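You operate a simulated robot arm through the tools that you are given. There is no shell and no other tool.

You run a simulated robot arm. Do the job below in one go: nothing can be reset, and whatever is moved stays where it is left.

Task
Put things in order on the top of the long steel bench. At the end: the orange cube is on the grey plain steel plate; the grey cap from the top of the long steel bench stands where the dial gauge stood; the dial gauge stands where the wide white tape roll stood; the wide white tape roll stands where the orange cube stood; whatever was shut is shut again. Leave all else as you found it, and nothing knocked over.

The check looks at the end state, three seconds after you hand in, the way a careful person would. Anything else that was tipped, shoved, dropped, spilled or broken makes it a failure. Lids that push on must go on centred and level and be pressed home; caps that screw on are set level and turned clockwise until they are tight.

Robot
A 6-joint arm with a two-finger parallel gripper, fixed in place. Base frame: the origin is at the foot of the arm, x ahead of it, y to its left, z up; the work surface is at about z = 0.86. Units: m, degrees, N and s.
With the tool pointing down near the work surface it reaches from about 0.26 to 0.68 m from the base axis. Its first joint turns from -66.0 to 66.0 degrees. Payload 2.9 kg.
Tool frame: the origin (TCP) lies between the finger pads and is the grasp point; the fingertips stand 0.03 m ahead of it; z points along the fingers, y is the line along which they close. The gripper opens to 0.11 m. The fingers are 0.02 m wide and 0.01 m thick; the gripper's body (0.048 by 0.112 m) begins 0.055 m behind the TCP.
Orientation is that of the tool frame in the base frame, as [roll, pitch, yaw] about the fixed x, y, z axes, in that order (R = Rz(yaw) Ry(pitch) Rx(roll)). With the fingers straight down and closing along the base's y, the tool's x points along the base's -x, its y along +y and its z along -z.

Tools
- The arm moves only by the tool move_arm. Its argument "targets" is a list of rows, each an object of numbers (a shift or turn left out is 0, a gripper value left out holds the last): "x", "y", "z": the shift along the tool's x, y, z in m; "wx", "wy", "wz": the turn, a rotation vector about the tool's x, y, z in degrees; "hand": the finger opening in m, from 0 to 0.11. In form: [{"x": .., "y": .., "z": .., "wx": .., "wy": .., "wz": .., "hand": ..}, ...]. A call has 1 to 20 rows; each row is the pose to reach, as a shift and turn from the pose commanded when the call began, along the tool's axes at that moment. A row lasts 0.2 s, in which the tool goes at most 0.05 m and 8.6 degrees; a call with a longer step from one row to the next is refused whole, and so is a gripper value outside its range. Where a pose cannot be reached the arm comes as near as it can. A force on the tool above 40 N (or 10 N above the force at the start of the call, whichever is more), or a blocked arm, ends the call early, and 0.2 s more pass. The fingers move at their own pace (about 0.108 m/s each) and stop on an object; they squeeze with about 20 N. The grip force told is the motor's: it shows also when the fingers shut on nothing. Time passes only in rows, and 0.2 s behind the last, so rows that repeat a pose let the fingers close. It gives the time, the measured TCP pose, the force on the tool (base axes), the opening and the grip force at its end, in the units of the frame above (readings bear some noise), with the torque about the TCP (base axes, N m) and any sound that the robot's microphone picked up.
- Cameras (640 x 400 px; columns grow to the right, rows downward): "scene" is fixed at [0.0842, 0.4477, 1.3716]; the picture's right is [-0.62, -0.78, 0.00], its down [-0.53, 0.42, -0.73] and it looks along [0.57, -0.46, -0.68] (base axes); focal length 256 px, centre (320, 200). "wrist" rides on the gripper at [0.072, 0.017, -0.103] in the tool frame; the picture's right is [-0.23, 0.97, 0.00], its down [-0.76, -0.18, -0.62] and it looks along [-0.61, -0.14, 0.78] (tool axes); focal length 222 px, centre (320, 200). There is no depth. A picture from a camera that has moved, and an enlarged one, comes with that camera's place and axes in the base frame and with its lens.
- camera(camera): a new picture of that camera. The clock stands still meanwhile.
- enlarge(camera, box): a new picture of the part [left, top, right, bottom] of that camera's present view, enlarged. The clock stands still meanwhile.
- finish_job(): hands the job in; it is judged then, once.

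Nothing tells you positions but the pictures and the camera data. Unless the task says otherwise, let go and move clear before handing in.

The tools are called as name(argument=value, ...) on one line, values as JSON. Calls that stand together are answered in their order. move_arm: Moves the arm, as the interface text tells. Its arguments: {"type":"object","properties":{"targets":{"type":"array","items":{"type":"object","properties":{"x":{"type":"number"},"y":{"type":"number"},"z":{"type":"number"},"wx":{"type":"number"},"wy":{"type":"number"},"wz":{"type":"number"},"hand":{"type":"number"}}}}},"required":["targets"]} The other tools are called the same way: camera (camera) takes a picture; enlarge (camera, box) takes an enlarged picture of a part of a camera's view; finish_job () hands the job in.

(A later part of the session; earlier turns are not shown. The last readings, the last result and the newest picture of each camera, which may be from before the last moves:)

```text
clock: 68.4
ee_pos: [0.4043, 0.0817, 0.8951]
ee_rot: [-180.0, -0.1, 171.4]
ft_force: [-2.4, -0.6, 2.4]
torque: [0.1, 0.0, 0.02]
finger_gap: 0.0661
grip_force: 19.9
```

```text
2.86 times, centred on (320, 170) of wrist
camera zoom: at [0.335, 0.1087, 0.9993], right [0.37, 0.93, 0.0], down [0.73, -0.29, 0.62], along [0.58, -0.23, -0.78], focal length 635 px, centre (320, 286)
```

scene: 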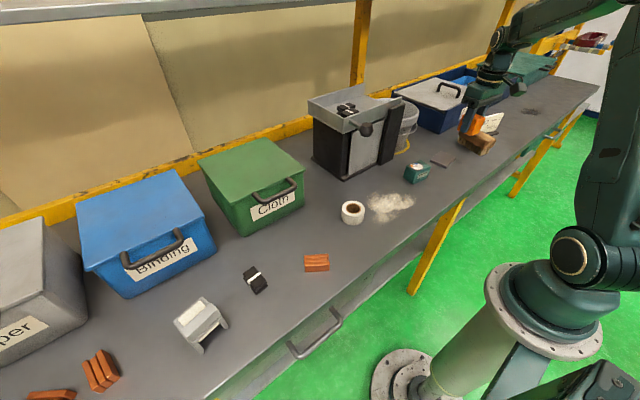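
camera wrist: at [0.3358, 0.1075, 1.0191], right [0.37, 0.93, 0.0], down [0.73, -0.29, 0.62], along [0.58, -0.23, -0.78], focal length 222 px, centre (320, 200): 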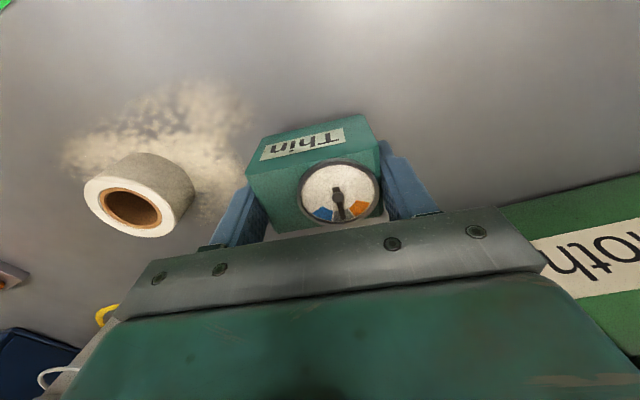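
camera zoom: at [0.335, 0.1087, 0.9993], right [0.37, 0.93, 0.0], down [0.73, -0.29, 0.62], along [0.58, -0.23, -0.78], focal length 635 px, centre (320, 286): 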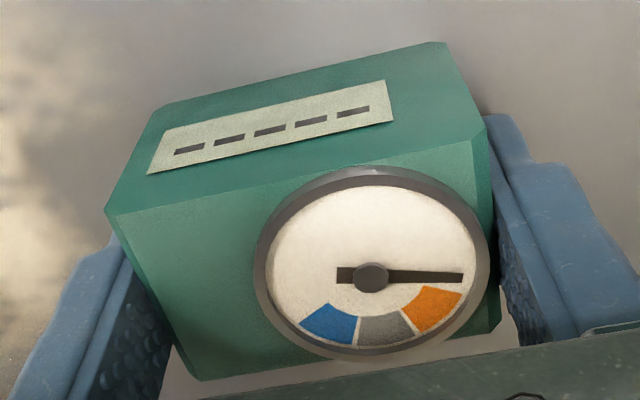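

The gauge is down and its label reads "-----" as before. I'll release and rise.

move_arm(targets=[{"hand": 0.075}, {"hand": 0.09}, {"hand": 0.095}, {"hand": 0.095}])

move_arm(targets=[{"z": -0.02}, {"z": -0.05}, {"z": -0.09}, {"z": -0.13}, {"z": -0.13}])

camera(camera="wrist")

enlarge(camera="scene", box=[300, 130, 480, 250])

```text
clock: 69.4
ee_pos: [0.405, 0.0814, 0.8963]
ee_rot: [-179.9, -0.1, 171.4]
ft_force: [1.0, -0.1, -0.8]
torque: [-0.03, -0.02, 0.02]
finger_gap: 0.0951
grip_force: 0.1
```

```text
clock: 70.6
ee_pos: [0.403, 0.0833, 1.026]
ee_rot: [-179.9, -0.1, 171.4]
ft_force: [-0.3, -1.2, 0.4]
torque: [-0.01, 0.03, 0.0]
finger_gap: 0.0952
grip_force: 0.0
```

```text
taken
camera wrist: at [0.3335, 0.1113, 1.1285], right [0.37, 0.93, 0.0], down [0.73, -0.29, 0.62], along [0.58, -0.23, -0.78], focal length 222 px, centre (320, 200)
```

wrist: 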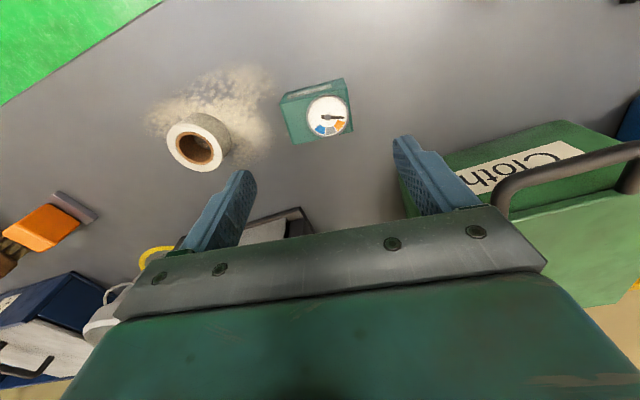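

```text
3.33 times, centred on (390, 190) of scene
camera zoom: at [0.0842, 0.4477, 1.3716], right [-0.62, -0.78, 0.0], down [-0.53, 0.42, -0.73], along [0.57, -0.46, -0.68], focal length 853 px, centre (87, 233)
```

zoom: 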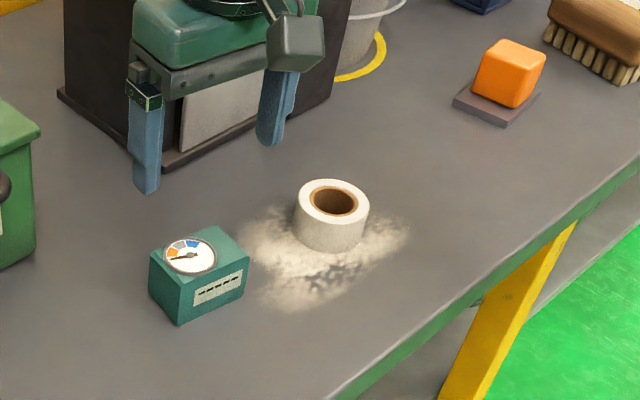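

The gauge, tape and cube are done, so the cap remains. I'll view the Cloth bin's lid and handle in profile from its right side.

move_arm(targets=[{"x": 0.01, "y": 0.01, "z": -0.03}, {"x": 0.02, "y": 0.02, "z": -0.06}, {"x": 0.028, "y": 0.033, "z": -0.09}, {"x": 0.028, "y": 0.033, "z": -0.09, "wz": -8.5}, {"x": 0.028, "y": 0.033, "z": -0.09, "wz": -17}, {"x": 0.028, "y": 0.033, "z": -0.09, "wz": -25.5}, {"x": 0.028, "y": 0.033, "z": -0.09, "wz": -34}, {"x": 0.028, "y": 0.033, "z": -0.09, "wz": -42.5}, {"x": 0.028, "y": 0.033, "z": -0.09, "wz": -51}, {"x": 0.028, "y": 0.033, "z": -0.09, "wz": -59.5}, {"x": 0.028, "y": 0.033, "z": -0.09, "wz": -68}, {"x": 0.028, "y": 0.033, "z": -0.09, "wz": -76.5}, {"x": 0.028, "y": 0.033, "z": -0.09, "wz": -85}, {"x": 0.028, "y": 0.033, "z": -0.09, "wz": -93.5}, {"x": 0.028, "y": 0.033, "z": -0.09, "wz": -98.6}, {"x": 0.028, "y": 0.033, "z": -0.09, "wz": -98.6}])

camera(camera="wrist")

```text
clock: 74.0
ee_pos: [0.382, 0.1194, 1.1159]
ee_rot: [179.8, -0.1, -89.9]
ft_force: [-0.4, -0.5, -0.1]
torque: [0.03, 0.01, 0.01]
finger_gap: 0.0948
grip_force: 0.0
```

```text
taken
camera wrist: at [0.3648, 0.0456, 1.2187], right [-0.97, 0.23, 0.0], down [0.18, 0.76, 0.62], along [0.14, 0.61, -0.78], focal length 222 px, centre (320, 200)
```

wrist: 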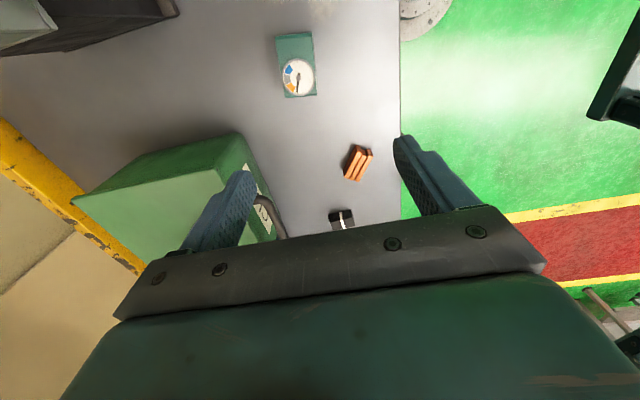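

enlarge(camera="wrist", box=[60, 110, 320, 280])

enlarge(camera="scene", box=[190, 125, 320, 245])

```text
2.35 times, centred on (190, 195) of wrist
camera zoom: at [0.3648, 0.0456, 1.2187], right [-0.97, 0.23, 0.0], down [0.18, 0.76, 0.62], along [0.14, 0.61, -0.78], focal length 523 px, centre (626, 212)
```

zoom: 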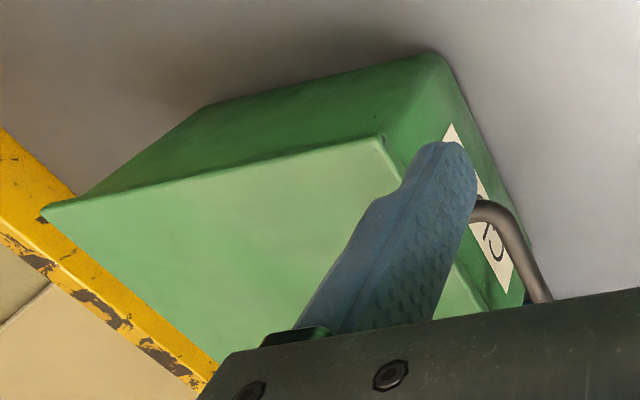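

```text
3.33 times, centred on (255, 185) of scene
camera zoom: at [0.0842, 0.4477, 1.3716], right [-0.62, -0.78, 0.0], down [-0.53, 0.42, -0.73], along [0.57, -0.46, -0.68], focal length 853 px, centre (537, 250)
```

zoom: 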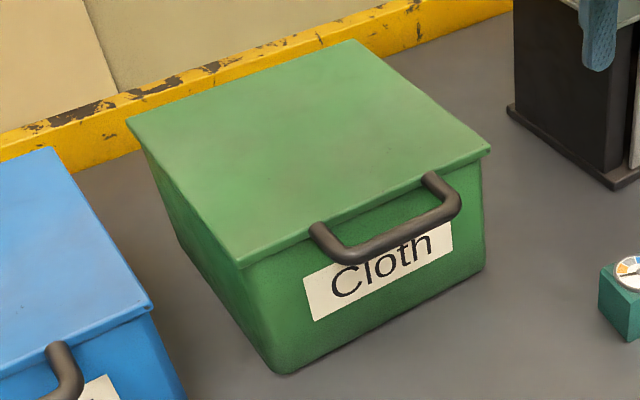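

I'll move nearer the handle at this wrist angle to measure the bar's position.

move_arm(targets=[{"x": -0.03, "y": -0.012, "z": 0.0}, {"x": -0.07, "y": -0.03, "z": 0.0}, {"x": -0.1, "y": -0.04, "z": 0.005}, {"x": -0.13, "y": -0.05, "z": 0.01}, {"x": -0.13, "y": -0.05, "z": 0.01}])

camera(camera="wrist")

enlarge(camera="wrist", box=[180, 40, 400, 200])

```text
clock: 75.2
ee_pos: [0.4325, 0.2496, 1.107]
ee_rot: [179.8, -0.1, -90.0]
ft_force: [0.9, 0.6, 0.5]
torque: [0.04, -0.02, 0.0]
finger_gap: 0.095
grip_force: 0.0
```

```text
taken
camera wrist: at [0.4155, 0.1764, 1.2105], right [-0.97, 0.23, 0.0], down [0.18, 0.76, 0.62], along [0.14, 0.61, -0.78], focal length 222 px, centre (320, 200)
```

wrist: 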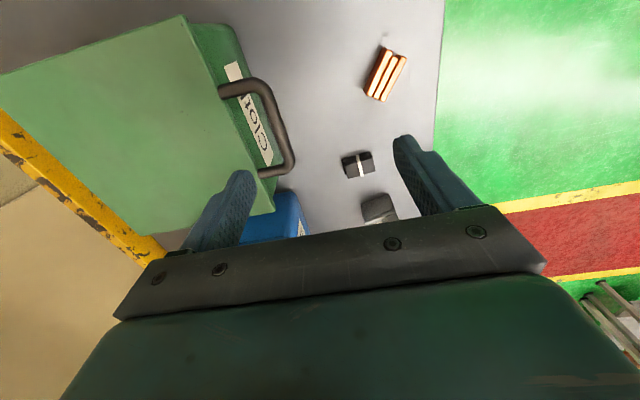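

```text
2.50 times, centred on (290, 120) of wrist
camera zoom: at [0.4155, 0.1764, 1.2105], right [-0.97, 0.23, 0.0], down [0.18, 0.76, 0.62], along [0.14, 0.61, -0.78], focal length 555 px, centre (395, 400)
```

zoom: 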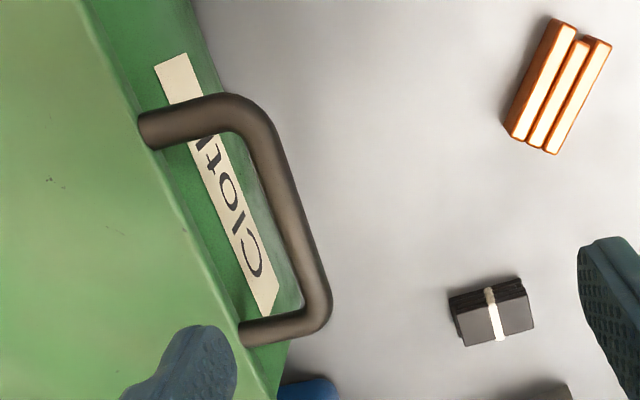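

The handle bar is at about x = 0.475, z = 0.987, running along y from 0.205 to 0.293. I'll tilt the fingers 45° forward and come to a pre-grasp in front of it.

move_arm(targets=[{"wx": 8, "hand": 0.06}, {"wx": 16, "y": 0.003, "z": 0.01, "hand": 0.036}, {"wx": 24, "y": 0.006, "z": 0.02, "hand": 0.036}, {"wx": 32, "y": 0.009, "z": 0.035, "hand": 0.036}, {"wx": 40, "y": 0.012, "z": 0.05, "hand": 0.036}, {"wx": 45, "y": 0.0141, "z": 0.0634, "hand": 0.036}, {"wx": 45, "y": 0.0141, "z": 0.0634, "hand": 0.036}])

camera(camera="wrist")

enlarge(camera="scene", box=[190, 110, 350, 230])

```text
clock: 76.8
ee_pos: [0.4183, 0.2483, 1.0421]
ee_rot: [-135.0, -0.2, -90.0]
ft_force: [0.0, -0.1, 1.0]
torque: [-0.01, 0.01, 0.0]
finger_gap: 0.0361
grip_force: 0.1
```

```text
taken
camera wrist: at [0.3321, 0.1753, 1.1026], right [-0.69, 0.23, -0.69], down [-0.31, 0.76, 0.57], along [0.65, 0.61, -0.45], focal length 222 px, centre (320, 200)
```

wrist: 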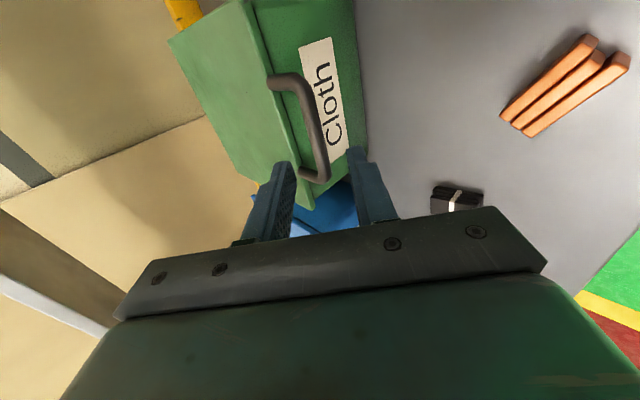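

```text
3.33 times, centred on (270, 170) of scene
camera zoom: at [0.0842, 0.4477, 1.3716], right [-0.62, -0.78, 0.0], down [-0.53, 0.42, -0.73], along [0.57, -0.46, -0.68], focal length 853 px, centre (487, 300)
```

zoom: 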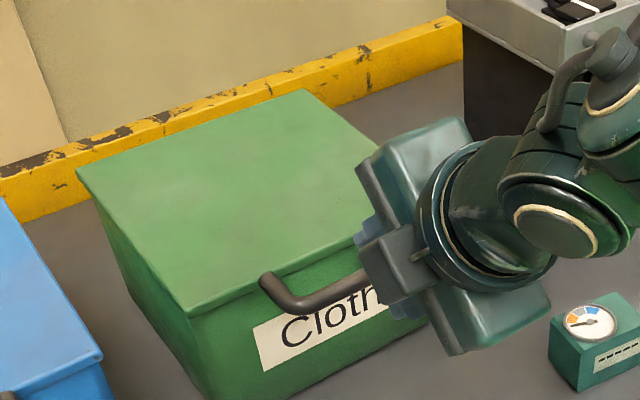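

enlarge(camera="wrist", box=[220, 60, 400, 220])

```text
2.50 times, centred on (310, 140) of wrist
camera zoom: at [0.3321, 0.1753, 1.1026], right [-0.69, 0.23, -0.69], down [-0.31, 0.76, 0.57], along [0.65, 0.61, -0.45], focal length 555 px, centre (345, 350)
```

zoom: 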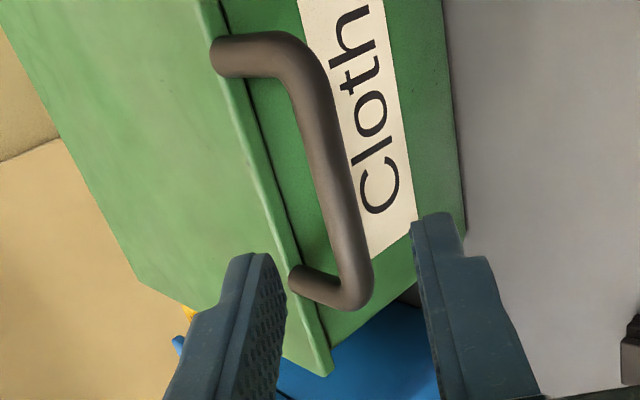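

The bar lies between the fingers. I'll advance along the finger direction.

move_arm(targets=[{"y": -0.003, "z": 0.02}, {"y": -0.003, "z": 0.04}, {"y": -0.003, "z": 0.055}, {"y": -0.003, "z": 0.068}, {"y": -0.003, "z": 0.068}])

enlarge(camera="wrist", box=[220, 60, 400, 220])

enlarge(camera="scene", box=[190, 110, 350, 230])

```text
clock: 78.0
ee_pos: [0.4694, 0.2479, 0.9959]
ee_rot: [-135.1, 0.0, -90.0]
ft_force: [0.4, -0.9, -0.1]
torque: [0.01, 0.01, -0.03]
finger_gap: 0.0361
grip_force: 0.0
```

```text
2.50 times, centred on (310, 140) of wrist
camera zoom: at [0.3835, 0.1756, 1.0575], right [-0.69, 0.23, -0.69], down [-0.31, 0.76, 0.57], along [0.65, 0.61, -0.45], focal length 555 px, centre (345, 350)
```

zoom: 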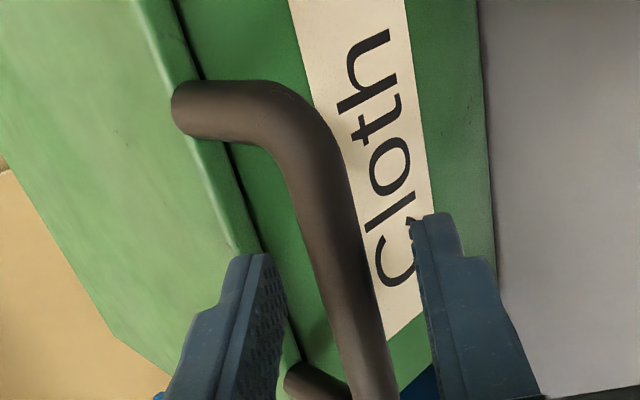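

```text
3.33 times, centred on (270, 170) of scene
camera zoom: at [0.0842, 0.4477, 1.3716], right [-0.62, -0.78, 0.0], down [-0.53, 0.42, -0.73], along [0.57, -0.46, -0.68], focal length 853 px, centre (487, 300)
```

zoom: 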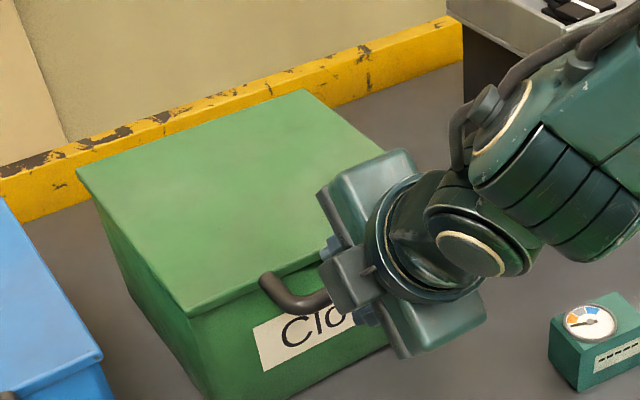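

move_arm(targets=[{"hand": 0.02}, {"hand": 0.005}, {"hand": 0.0}, {"hand": 0.0}])

enlarge(camera="wrist", box=[220, 60, 400, 220])

```text
clock: 79.0
ee_pos: [0.4676, 0.2488, 0.9959]
ee_rot: [-135.1, -0.1, -89.9]
ft_force: [-6.6, 0.1, -1.7]
torque: [0.1, 0.12, 0.1]
finger_gap: 0.0124
grip_force: 44.8
```

```text
2.50 times, centred on (310, 140) of wrist
camera zoom: at [0.3829, 0.1757, 1.0574], right [-0.69, 0.23, -0.69], down [-0.31, 0.76, 0.57], along [0.65, 0.61, -0.46], focal length 555 px, centre (345, 350)
```

zoom: 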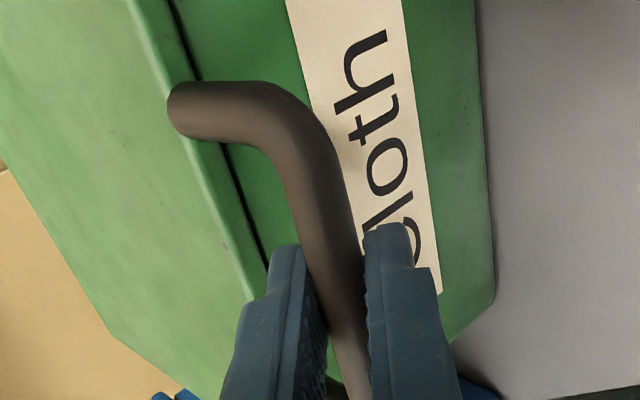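

The bar is gripped. I'll lift it a little along the lid's arc to see whether the lid is hinged at the back.

move_arm(targets=[{"z": -0.0075, "y": -0.0082}, {"z": -0.0145, "y": -0.0166}, {"z": -0.0212, "y": -0.0255}, {"z": -0.0277, "y": -0.0345}, {"z": -0.0277, "y": -0.0345}])

camera(camera="scene")

enlarge(camera="scene", box=[170, 100, 330, 240])

```text
clock: 80.2
ee_pos: [0.474, 0.2476, 1.0403]
ee_rot: [-135.1, 0.0, -89.9]
ft_force: [-10.6, 2.4, -0.3]
torque: [-0.22, 0.15, -0.13]
finger_gap: 0.0126
grip_force: 45.1
```

```text
taken
```

scene: 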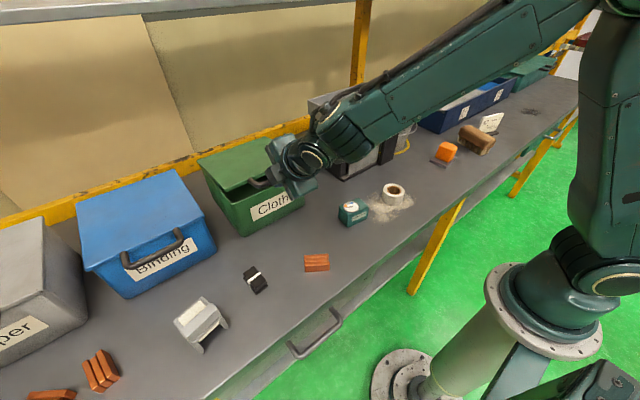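

```text
2.86 times, centred on (250, 170) of scene
camera zoom: at [0.0839, 0.4478, 1.3716], right [-0.62, -0.78, 0.0], down [-0.53, 0.42, -0.73], along [0.57, -0.46, -0.68], focal length 731 px, centre (520, 286)
```

zoom: 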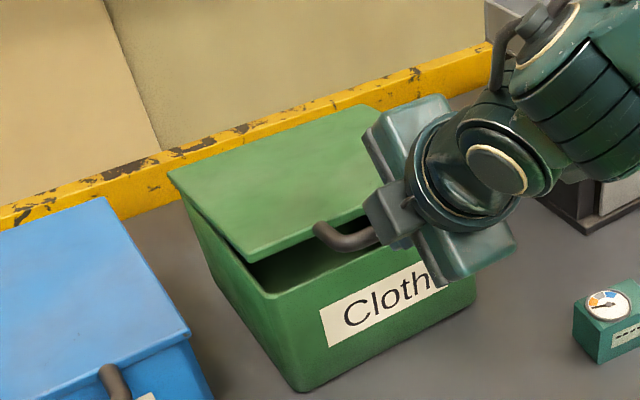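

The lid is hinged at the back and swings up freely. I'll open it further.

move_arm(targets=[{"z": -0.007, "y": -0.008}, {"z": -0.0127, "y": -0.0175}, {"z": -0.0175, "y": -0.0275}, {"z": -0.0224, "y": -0.0373}, {"z": -0.0264, "y": -0.0475}, {"z": -0.0303, "y": -0.0578}, {"z": -0.0335, "y": -0.0685}, {"z": -0.0365, "y": -0.079}, {"z": -0.0365, "y": -0.079}])

enlarge(camera="scene", box=[170, 100, 330, 240])

```text
clock: 82.2
ee_pos: [0.5039, 0.2482, 1.1222]
ee_rot: [-135.0, 0.1, -90.0]
ft_force: [-1.2, -0.2, -2.6]
torque: [-0.23, 0.1, -0.2]
finger_gap: 0.0123
grip_force: 44.9
```

```text
2.86 times, centred on (250, 170) of scene
camera zoom: at [0.0843, 0.4477, 1.3716], right [-0.62, -0.78, 0.0], down [-0.53, 0.42, -0.73], along [0.57, -0.46, -0.68], focal length 731 px, centre (520, 286)
```

zoom: 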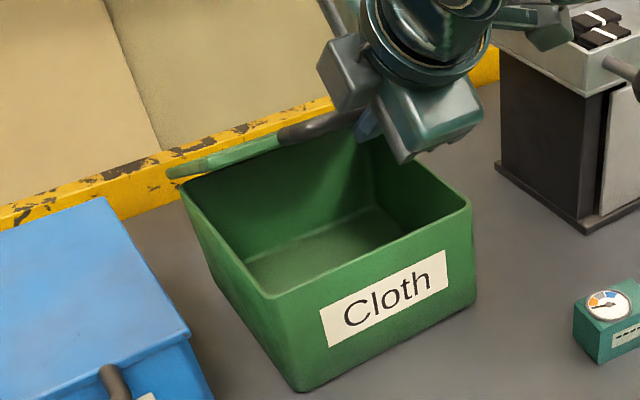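

camera(camera="wrist")

```text
taken
camera wrist: at [0.4174, 0.1757, 1.1828], right [-0.69, 0.23, -0.69], down [-0.31, 0.76, 0.57], along [0.65, 0.61, -0.45], focal length 222 px, centre (320, 200)
```

wrist: 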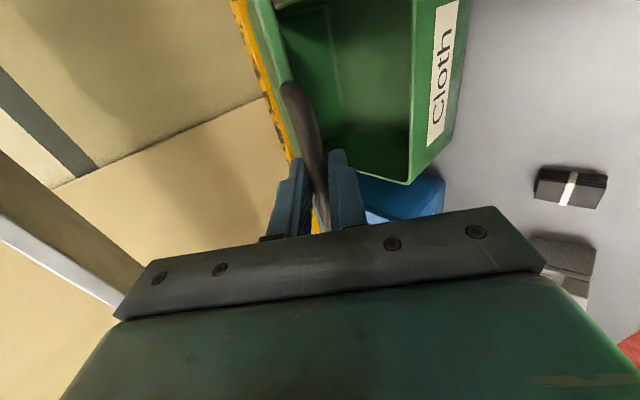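

enlarge(camera="wrist", box=[240, 0, 480, 200])

```text
2.00 times, centred on (360, 100) of wrist
camera zoom: at [0.4174, 0.1757, 1.1828], right [-0.69, 0.23, -0.69], down [-0.31, 0.76, 0.57], along [0.65, 0.61, -0.45], focal length 444 px, centre (240, 400)
```

zoom: 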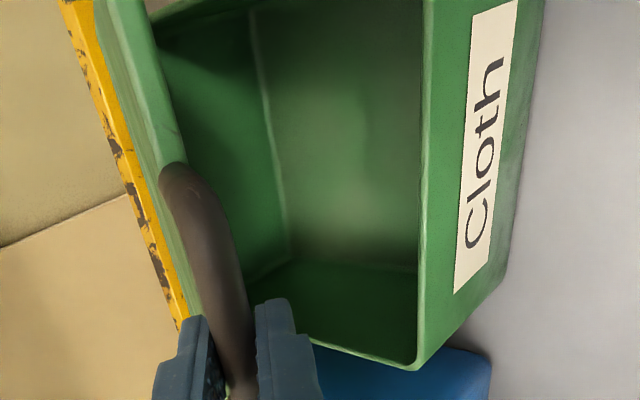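

enlarge(camera="scene", box=[210, 140, 300, 220])

```text
5.00 times, centred on (255, 180) of scene
camera zoom: at [0.0843, 0.4477, 1.3716], right [-0.62, -0.78, 0.0], down [-0.53, 0.42, -0.73], along [0.57, -0.46, -0.68], focal length 1279 px, centre (645, 300)
```

zoom: 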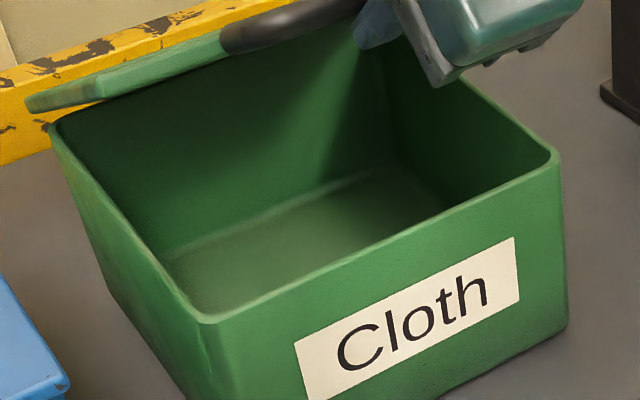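

The Cloth bin is empty, so I'll shut its lid by the same arc in reverse.

move_arm(targets=[{"z": 0.003, "y": 0.0105}, {"z": 0.0062, "y": 0.0212}, {"z": 0.0101, "y": 0.0315}, {"z": 0.0141, "y": 0.0417}, {"z": 0.019, "y": 0.0515}, {"z": 0.0238, "y": 0.0615}, {"z": 0.0295, "y": 0.071}, {"z": 0.0365, "y": 0.079}, {"z": 0.043, "y": 0.088}, {"z": 0.0497, "y": 0.0969}, {"z": 0.0532, "y": 0.1011}, {"z": 0.0567, "y": 0.1053}, {"z": 0.0604, "y": 0.1094}, {"z": 0.0642, "y": 0.1135}, {"z": 0.0642, "y": 0.1135}])

enlarge(camera="scene", box=[170, 100, 330, 240])

```text
clock: 85.4
ee_pos: [0.4686, 0.2485, 0.9949]
ee_rot: [-135.1, 0.0, -90.0]
ft_force: [-16.5, 2.3, 8.2]
torque: [0.2, 0.08, 0.25]
finger_gap: 0.0125
grip_force: 44.9
```

```text
2.86 times, centred on (250, 170) of scene
camera zoom: at [0.0837, 0.4477, 1.3716], right [-0.62, -0.78, 0.0], down [-0.53, 0.42, -0.73], along [0.57, -0.46, -0.68], focal length 731 px, centre (520, 286)
```

zoom: 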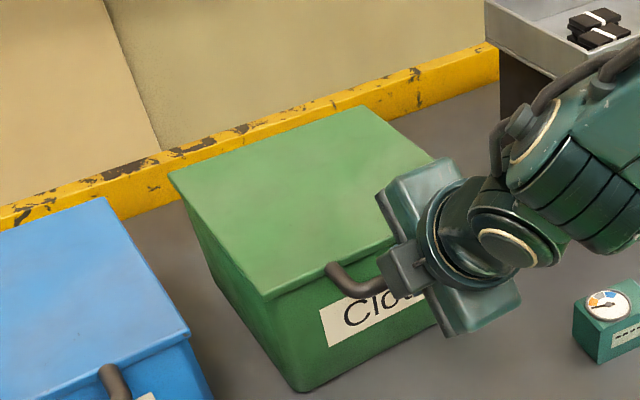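

move_arm(targets=[{"hand": 0.02}, {"hand": 0.036}, {"hand": 0.036}])

move_arm(targets=[{"z": -0.02}, {"z": -0.04}, {"z": -0.068}, {"z": -0.1}, {"z": -0.1}])

enlarge(camera="scene", box=[190, 125, 320, 245])

camera(camera="wrist")

```text
clock: 86.2
ee_pos: [0.4684, 0.2465, 0.9949]
ee_rot: [-135.2, -0.1, -90.0]
ft_force: [-0.4, 0.0, 0.4]
torque: [0.0, -0.03, -0.01]
finger_gap: 0.0357
grip_force: 0.1
```

```text
clock: 87.4
ee_pos: [0.3979, 0.2492, 1.0684]
ee_rot: [-135.2, -0.1, -90.1]
ft_force: [-0.5, 0.4, 0.0]
torque: [0.02, 0.0, 0.04]
finger_gap: 0.0361
grip_force: 0.0
```

```text
3.33 times, centred on (255, 185) of scene
camera zoom: at [0.0842, 0.4477, 1.3716], right [-0.62, -0.78, 0.0], down [-0.53, 0.42, -0.73], along [0.57, -0.46, -0.68], focal length 853 px, centre (537, 250)
```

zoom: 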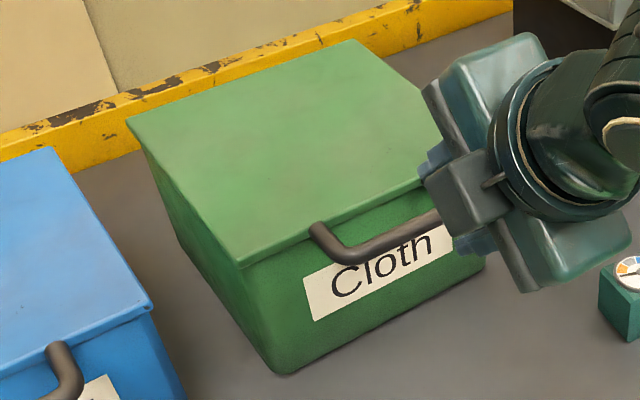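

```text
taken
camera wrist: at [0.3117, 0.1756, 1.1293], right [-0.69, 0.23, -0.69], down [-0.31, 0.76, 0.57], along [0.65, 0.61, -0.46], focal length 222 px, centre (320, 200)
```

wrist: 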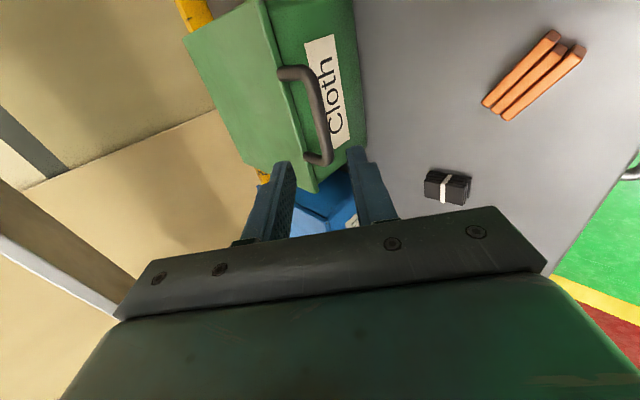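

The bin is shut and unmoved. A grey cap on a grey bench could be easy to miss, so I'll scan the bench top at high zoom.

enlarge(camera="scene", box=[0, 340, 100, 400])

enlarge(camera="scene", box=[60, 280, 190, 370])

enlarge(camera="scene", box=[200, 230, 330, 320])

enlarge(camera="scene", box=[390, 90, 520, 190])

enlarge(camera="scene", box=[480, 60, 620, 160])

enlarge(camera="scene", box=[300, 60, 430, 160])

```text
6.40 times, centred on (50, 370) of scene
camera zoom: at [0.0842, 0.4477, 1.3716], right [-0.62, -0.78, 0.0], down [-0.53, 0.42, -0.73], along [0.57, -0.46, -0.68], focal length 1637 px, centre (2048, -888)
```

zoom: 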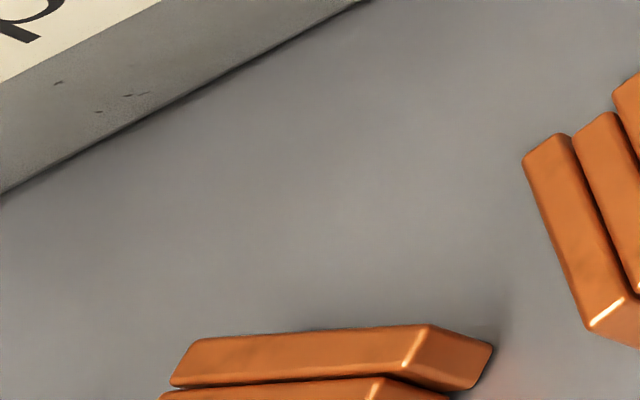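

```text
4.44 times, centred on (125, 325) of scene
camera zoom: at [0.0842, 0.4477, 1.3716], right [-0.62, -0.78, 0.0], down [-0.53, 0.42, -0.73], along [0.57, -0.46, -0.68], focal length 1137 px, centre (1187, -356)
```

zoom: 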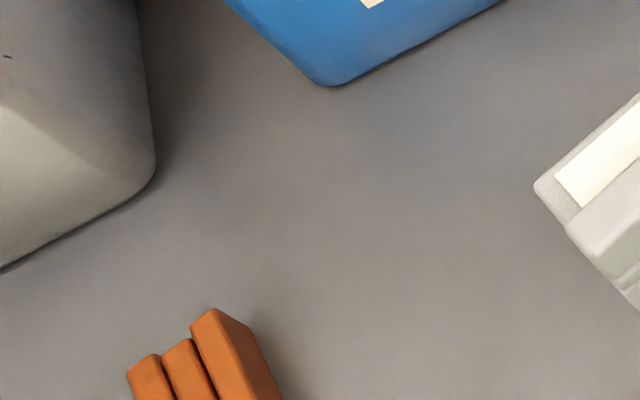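

```text
4.44 times, centred on (265, 275) of scene
camera zoom: at [0.0842, 0.4477, 1.3716], right [-0.62, -0.78, 0.0], down [-0.53, 0.42, -0.73], along [0.57, -0.46, -0.68], focal length 1137 px, centre (564, -133)
```

zoom: 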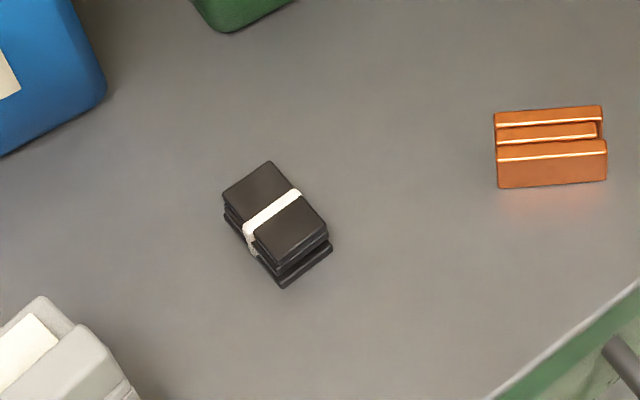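

```text
4.00 times, centred on (455, 140) of scene
camera zoom: at [0.0842, 0.4477, 1.3716], right [-0.62, -0.78, 0.0], down [-0.53, 0.42, -0.73], along [0.57, -0.46, -0.68], focal length 1023 px, centre (-220, 440)
```

zoom: 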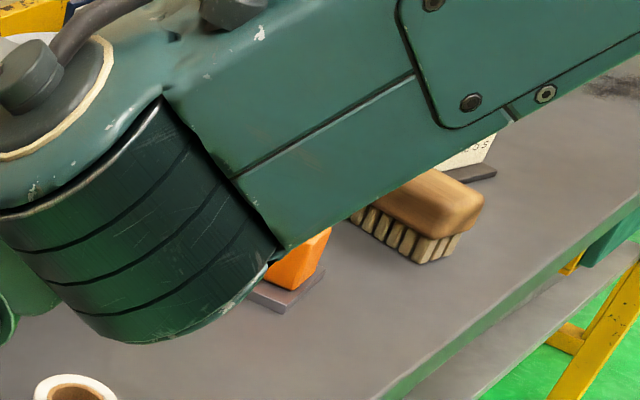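

```text
4.00 times, centred on (550, 110) of scene
camera zoom: at [0.0842, 0.4477, 1.3716], right [-0.62, -0.78, 0.0], down [-0.53, 0.42, -0.73], along [0.57, -0.46, -0.68], focal length 1023 px, centre (-600, 560)
```

zoom: 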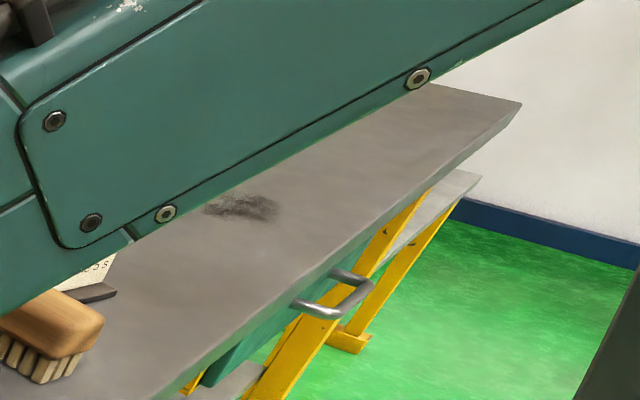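

```text
4.00 times, centred on (365, 110) of scene
camera zoom: at [0.0842, 0.4477, 1.3716], right [-0.62, -0.78, 0.0], down [-0.53, 0.42, -0.73], along [0.57, -0.46, -0.68], focal length 1023 px, centre (140, 560)
```

zoom: 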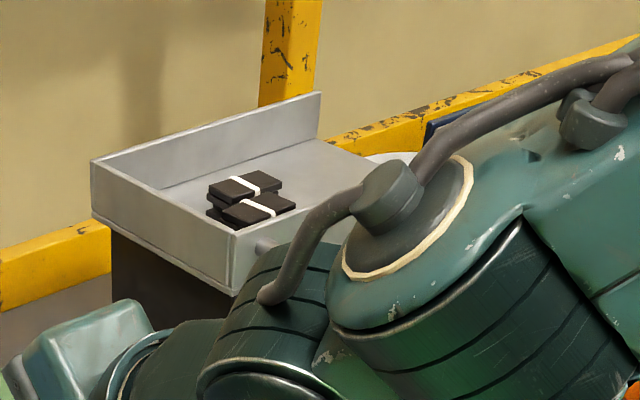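

The bench surface is clear of any cap, so the hopper is the next thing to inspect. I'll straighten the wrist and go to its front.

move_arm(targets=[{"wx": -8, "z": -0.01}, {"wx": -16, "z": -0.02}, {"wx": -24, "z": -0.03}, {"wx": -32, "z": -0.04}, {"wx": -40, "z": -0.05}, {"wx": -45, "z": -0.05}, {"wx": -45, "z": -0.05}])

move_arm(targets=[{"x": 0.02, "wz": 8.5}, {"x": 0.05, "wz": 17}, {"x": 0.08, "wz": 25.5}, {"x": 0.11, "wz": 34}, {"x": 0.14, "wz": 42.5}, {"x": 0.17, "wz": 51}, {"x": 0.2, "wz": 59.5}, {"x": 0.23, "wz": 68}, {"x": 0.26, "wz": 76.5}, {"x": 0.29, "wz": 85}, {"x": 0.31, "wz": 90}, {"x": 0.31, "wz": 90}])

```text
clock: 89.0
ee_pos: [0.3617, 0.2491, 1.1028]
ee_rot: [179.8, -0.2, -90.0]
ft_force: [0.6, -0.8, 0.4]
torque: [0.0, -0.05, -0.03]
finger_gap: 0.0361
grip_force: 0.0
```

```text
clock: 91.6
ee_pos: [0.3614, -0.0613, 1.1021]
ee_rot: [179.9, -0.1, 180.0]
ft_force: [-0.3, 0.0, -0.5]
torque: [-0.03, 0.03, 0.02]
finger_gap: 0.0362
grip_force: 0.0
```

move_arm(targets=[{"x": 0.015, "y": -0.01, "wy": -6}, {"x": 0.03, "y": -0.02, "z": 0.02, "wy": -14}, {"x": 0.03, "y": -0.03, "z": 0.05, "wy": -22}, {"x": 0.03, "y": -0.04, "z": 0.08, "wy": -30}, {"x": 0.03, "y": -0.04, "z": 0.11, "wy": -36}, {"x": 0.03, "y": -0.04, "z": 0.12, "wy": -40}, {"x": 0.03, "y": -0.04, "z": 0.12, "wy": -40}])

camera(camera="wrist")

enlarge(camera="wrist", box=[180, 60, 440, 250])

```text
clock: 93.2
ee_pos: [0.3469, -0.1071, 0.989]
ee_rot: [180.0, 39.8, -180.0]
ft_force: [-0.4, 0.4, 0.4]
torque: [-0.01, 0.03, -0.02]
finger_gap: 0.0363
grip_force: 0.1
out of reach, approached as far as the arm can: row 6, 7
```

```text
taken
camera wrist: at [0.2233, -0.0915, 1.021], right [0.17, 0.97, 0.15], down [0.19, -0.18, 0.97], along [0.97, -0.14, -0.21], focal length 222 px, centre (320, 200)
```

wrist: 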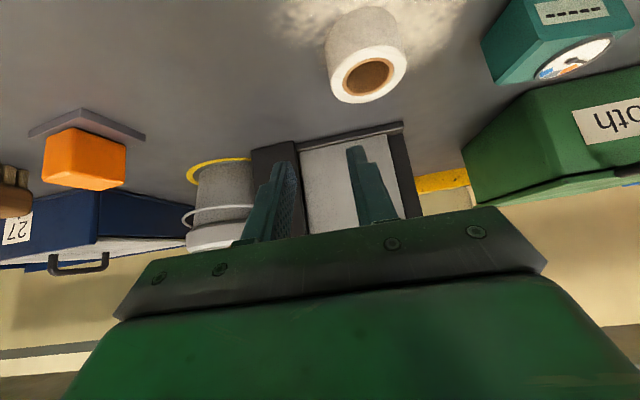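

```text
2.11 times, centred on (310, 155) of wrist
camera zoom: at [0.2233, -0.0915, 1.021], right [0.17, 0.97, 0.15], down [0.19, -0.18, 0.97], along [0.97, -0.14, -0.21], focal length 468 px, centre (341, 295)
```

zoom: 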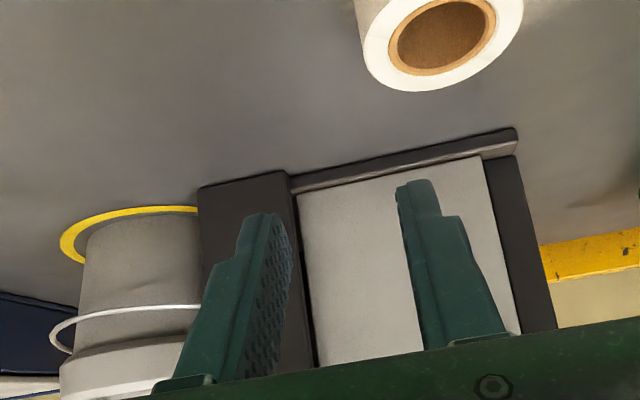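

move_arm(targets=[{"wy": 8, "y": 0.0}, {"wy": 16, "y": 0.0}, {"wy": 24, "y": 0.0}, {"wy": 32, "y": 0.0}, {"wy": 39.8, "y": 0.0}, {"wy": 39.8, "y": 0.0}])

move_arm(targets=[{"x": 0.01, "z": -0.03}, {"x": 0.02, "z": -0.06, "y": 0.03}, {"x": 0.03, "z": -0.06, "y": 0.07}, {"x": 0.04, "z": -0.06, "y": 0.11}, {"x": 0.05, "z": -0.06, "y": 0.15}, {"x": 0.05, "z": -0.06, "y": 0.19}, {"x": 0.05, "z": -0.06, "y": 0.23}, {"x": 0.05, "z": -0.06, "y": 0.27}, {"x": 0.05, "z": -0.06, "y": 0.31}, {"x": 0.05, "z": -0.06, "y": 0.35}, {"x": 0.05, "z": -0.06, "y": 0.39}, {"x": 0.05, "z": -0.06, "y": 0.43}, {"x": 0.05, "z": -0.04, "y": 0.47}, {"x": 0.05, "z": -0.02, "y": 0.51}, {"x": 0.05, "z": 0.0, "y": 0.54}, {"x": 0.05, "z": 0.0, "y": 0.54}])

camera(camera="wrist")

```text
clock: 94.6
ee_pos: [0.3456, -0.1086, 0.988]
ee_rot: [180.0, 0.1, -179.9]
ft_force: [0.3, 0.2, 0.7]
torque: [0.0, -0.01, 0.01]
finger_gap: 0.0358
grip_force: 0.1
```

```text
clock: 98.0
ee_pos: [0.2953, 0.4304, 0.9879]
ee_rot: [180.0, 0.1, 179.9]
ft_force: [0.8, -0.6, 0.0]
torque: [0.0, 0.0, -0.01]
finger_gap: 0.0361
grip_force: 0.0
```

```text
taken
camera wrist: at [0.2223, 0.4476, 1.0911], right [0.23, 0.97, 0.0], down [0.76, -0.18, 0.62], along [0.61, -0.14, -0.78], focal length 222 px, centre (320, 200)
```

wrist: 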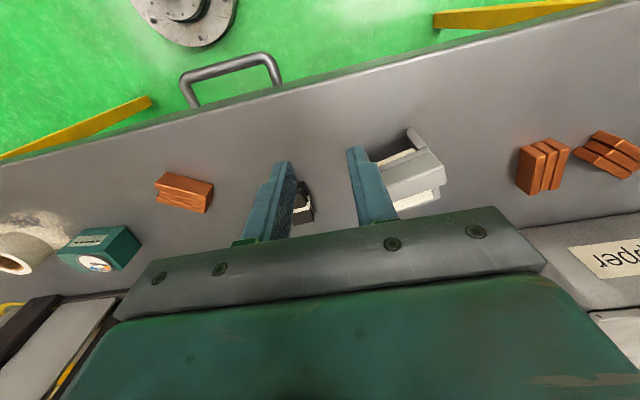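

enlarge(camera="wrist", box=[340, 110, 480, 220])

enlarge(camera="wrist", box=[160, 30, 340, 130])

camera(camera="scene")

```text
3.64 times, centred on (410, 165) of wrist
camera zoom: at [0.2223, 0.4476, 1.0911], right [0.23, 0.97, 0.0], down [0.76, -0.18, 0.62], along [0.61, -0.14, -0.78], focal length 808 px, centre (-7, 327)
```

zoom: 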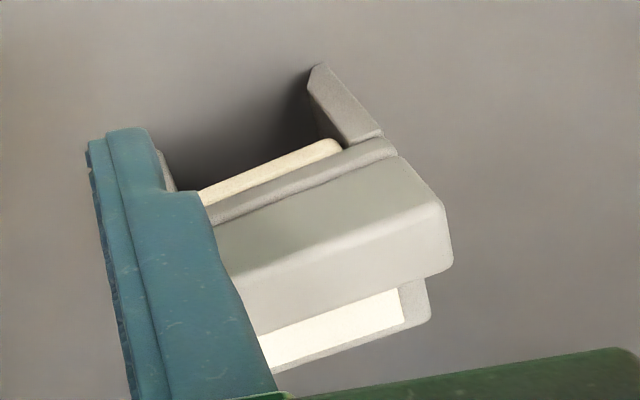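

```text
3.56 times, centred on (250, 80) of wrist
camera zoom: at [0.2223, 0.4476, 1.0911], right [0.23, 0.97, 0.0], down [0.76, -0.18, 0.62], along [0.61, -0.14, -0.78], focal length 790 px, centre (569, 627)
```

zoom: 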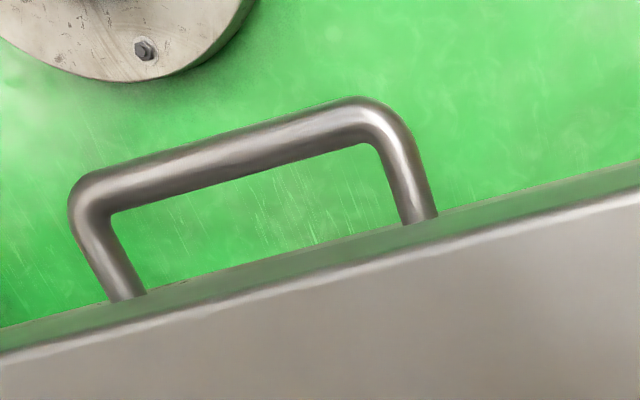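

```text
taken
```

scene: 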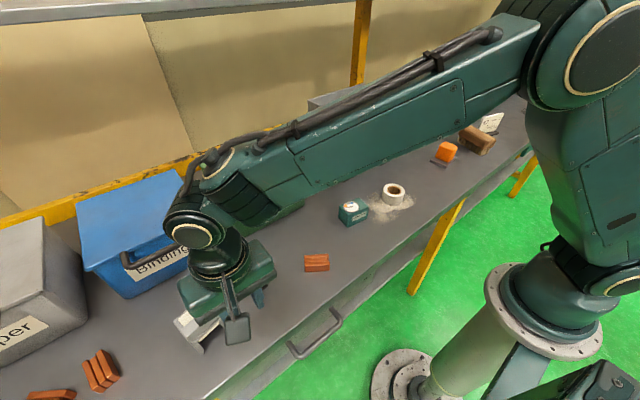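

I want a proper look at that grey object, including into its open side, to see what it is.

move_arm(targets=[{"wz": -8.5, "hand": 0.11}, {"wz": -17, "hand": 0.11}, {"wz": -25.5, "hand": 0.11}, {"wz": -34, "hand": 0.11}, {"wz": -42.5, "hand": 0.11}, {"wz": -51, "hand": 0.11}, {"wz": -51, "hand": 0.11}])

camera(camera="wrist")

enlarge(camera="wrist", box=[230, 70, 410, 210])

```text
clock: 99.6
ee_pos: [0.2978, 0.4318, 0.9887]
ee_rot: [-179.9, 0.0, -128.8]
ft_force: [0.5, 0.2, 1.4]
torque: [0.03, 0.0, 0.01]
finger_gap: 0.1099
grip_force: 0.1
```

```text
taken
camera wrist: at [0.2371, 0.3856, 1.0915], right [-0.61, 0.79, 0.0], down [0.62, 0.48, 0.62], along [0.49, 0.38, -0.78], focal length 222 px, centre (320, 200)
```

wrist: 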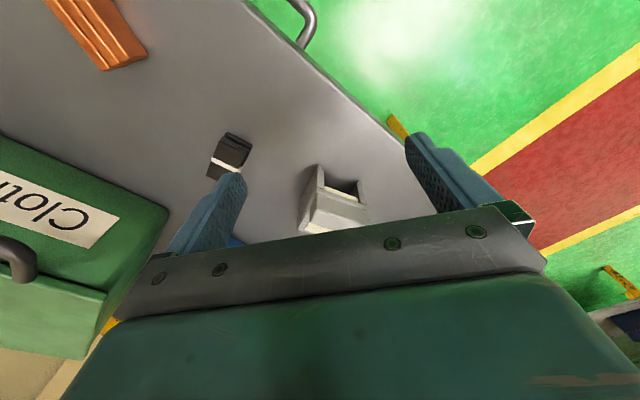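

```text
2.86 times, centred on (320, 140) of wrist
camera zoom: at [0.2371, 0.3856, 1.0915], right [-0.61, 0.79, 0.0], down [0.62, 0.48, 0.62], along [0.49, 0.38, -0.78], focal length 635 px, centre (320, 371)
```

zoom: 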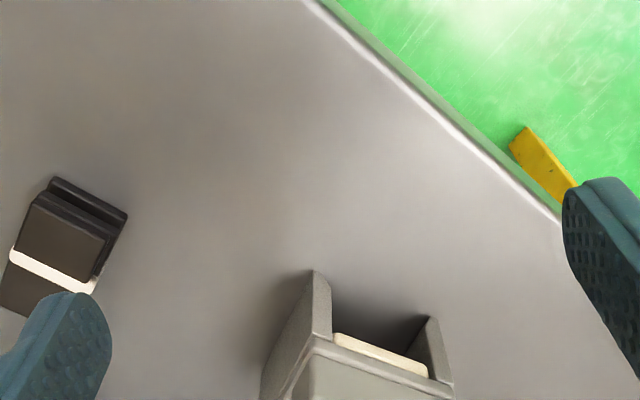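

move_arm(targets=[{"x": 0.02, "wy": -6}, {"x": 0.04, "wy": -12}, {"x": 0.05, "wy": -20}, {"x": 0.05, "wy": -28}, {"x": 0.05, "wy": -32}, {"x": 0.05, "wy": -32}])

camera(camera="wrist")

enlarge(camera="wrist", box=[240, 70, 400, 210])

```text
clock: 101.0
ee_pos: [0.266, 0.3928, 0.9892]
ee_rot: [-179.9, 32.0, -129.0]
ft_force: [-0.3, -0.3, -0.5]
torque: [0.0, 0.02, 0.01]
finger_gap: 0.1099
grip_force: 0.2
```

```text
taken
camera wrist: at [0.1778, 0.3131, 1.0378], right [-0.64, 0.76, 0.12], down [0.33, 0.13, 0.93], along [0.7, 0.63, -0.34], focal length 222 px, centre (320, 200)
```

wrist: 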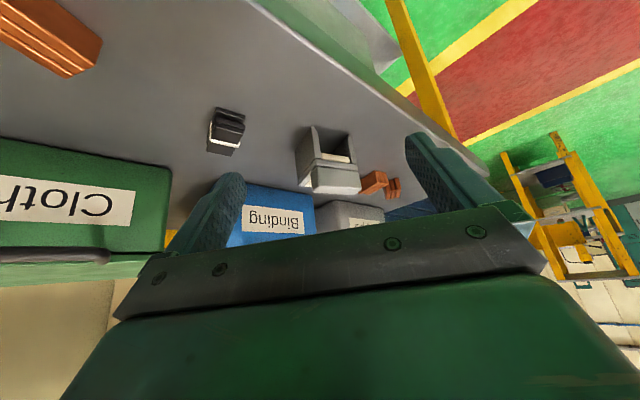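

```text
2.86 times, centred on (320, 140) of wrist
camera zoom: at [0.1778, 0.3131, 1.0378], right [-0.64, 0.76, 0.12], down [0.33, 0.13, 0.93], along [0.7, 0.63, -0.34], focal length 635 px, centre (320, 371)
```

zoom: 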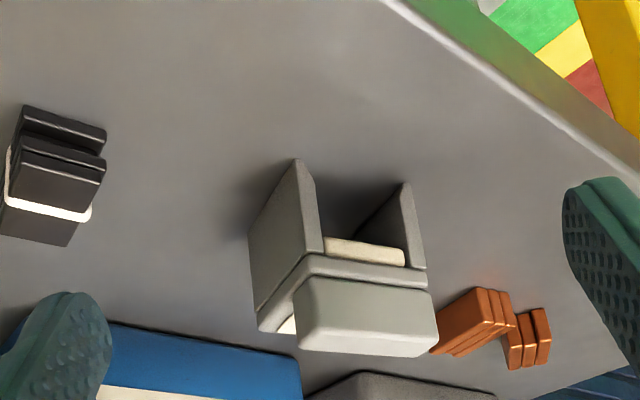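

That object is a small scanning or measuring arch, not a cap. The remaining shut thing within reach is the bench drawer with the steel handle, so I'll look at its front.

move_arm(targets=[{"wy": 8}, {"wy": 16}, {"wy": 24}, {"wy": 32}, {"wy": 32}])

move_arm(targets=[{"wz": 8.5, "z": -0.01, "hand": 0.06}, {"wz": 17, "z": -0.02, "hand": 0.06}, {"wz": 25.5, "z": -0.02, "hand": 0.06}, {"wz": 34, "z": -0.02, "hand": 0.06}, {"wz": 42.5, "z": -0.02, "hand": 0.06}, {"wz": 51, "z": -0.02, "hand": 0.06}, {"wz": 51, "z": -0.02, "hand": 0.06}])

```text
clock: 102.2
ee_pos: [0.2653, 0.3921, 0.9882]
ee_rot: [-179.9, -0.1, -129.0]
ft_force: [0.4, 0.4, 0.2]
torque: [0.01, 0.02, 0.0]
finger_gap: 0.1098
grip_force: 0.2
```

```text
clock: 103.8
ee_pos: [0.2648, 0.3913, 1.0082]
ee_rot: [-180.0, 0.0, 179.8]
ft_force: [0.0, -0.3, 0.2]
torque: [-0.01, 0.03, -0.03]
finger_gap: 0.06
grip_force: 0.0
```

move_arm(targets=[{"x": 0.02, "y": -0.03}, {"x": 0.04, "y": -0.06, "wy": -6}, {"x": 0.06, "y": -0.08, "wy": -14}, {"x": 0.065, "y": -0.08, "z": 0.01, "wy": -22}, {"x": 0.065, "y": -0.08, "z": 0.02, "wy": -30}, {"x": 0.065, "y": -0.08, "z": 0.02, "wy": -30}])

camera(camera="wrist")

```text
clock: 105.2
ee_pos: [0.269, 0.2758, 0.9878]
ee_rot: [179.9, 30.1, -179.9]
ft_force: [0.1, 0.2, 0.4]
torque: [-0.02, -0.03, 0.03]
finger_gap: 0.0599
grip_force: 0.1
out of reach, approached as far as the arm can: row 3, 4, 5, 6
```

```text
taken
camera wrist: at [0.1533, 0.2915, 1.0398], right [0.2, 0.97, 0.11], down [0.35, -0.18, 0.92], along [0.92, -0.14, -0.37], focal length 222 px, centre (320, 200)
```

wrist: 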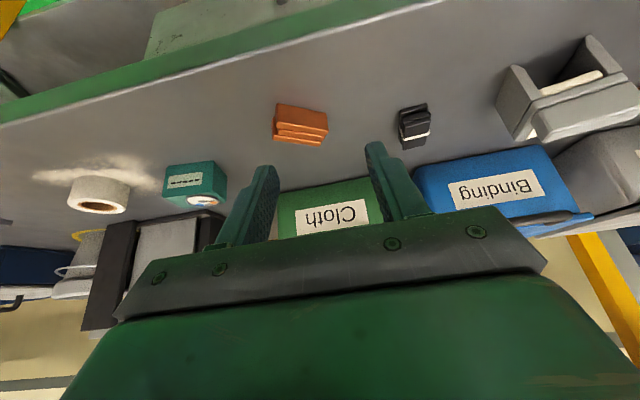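

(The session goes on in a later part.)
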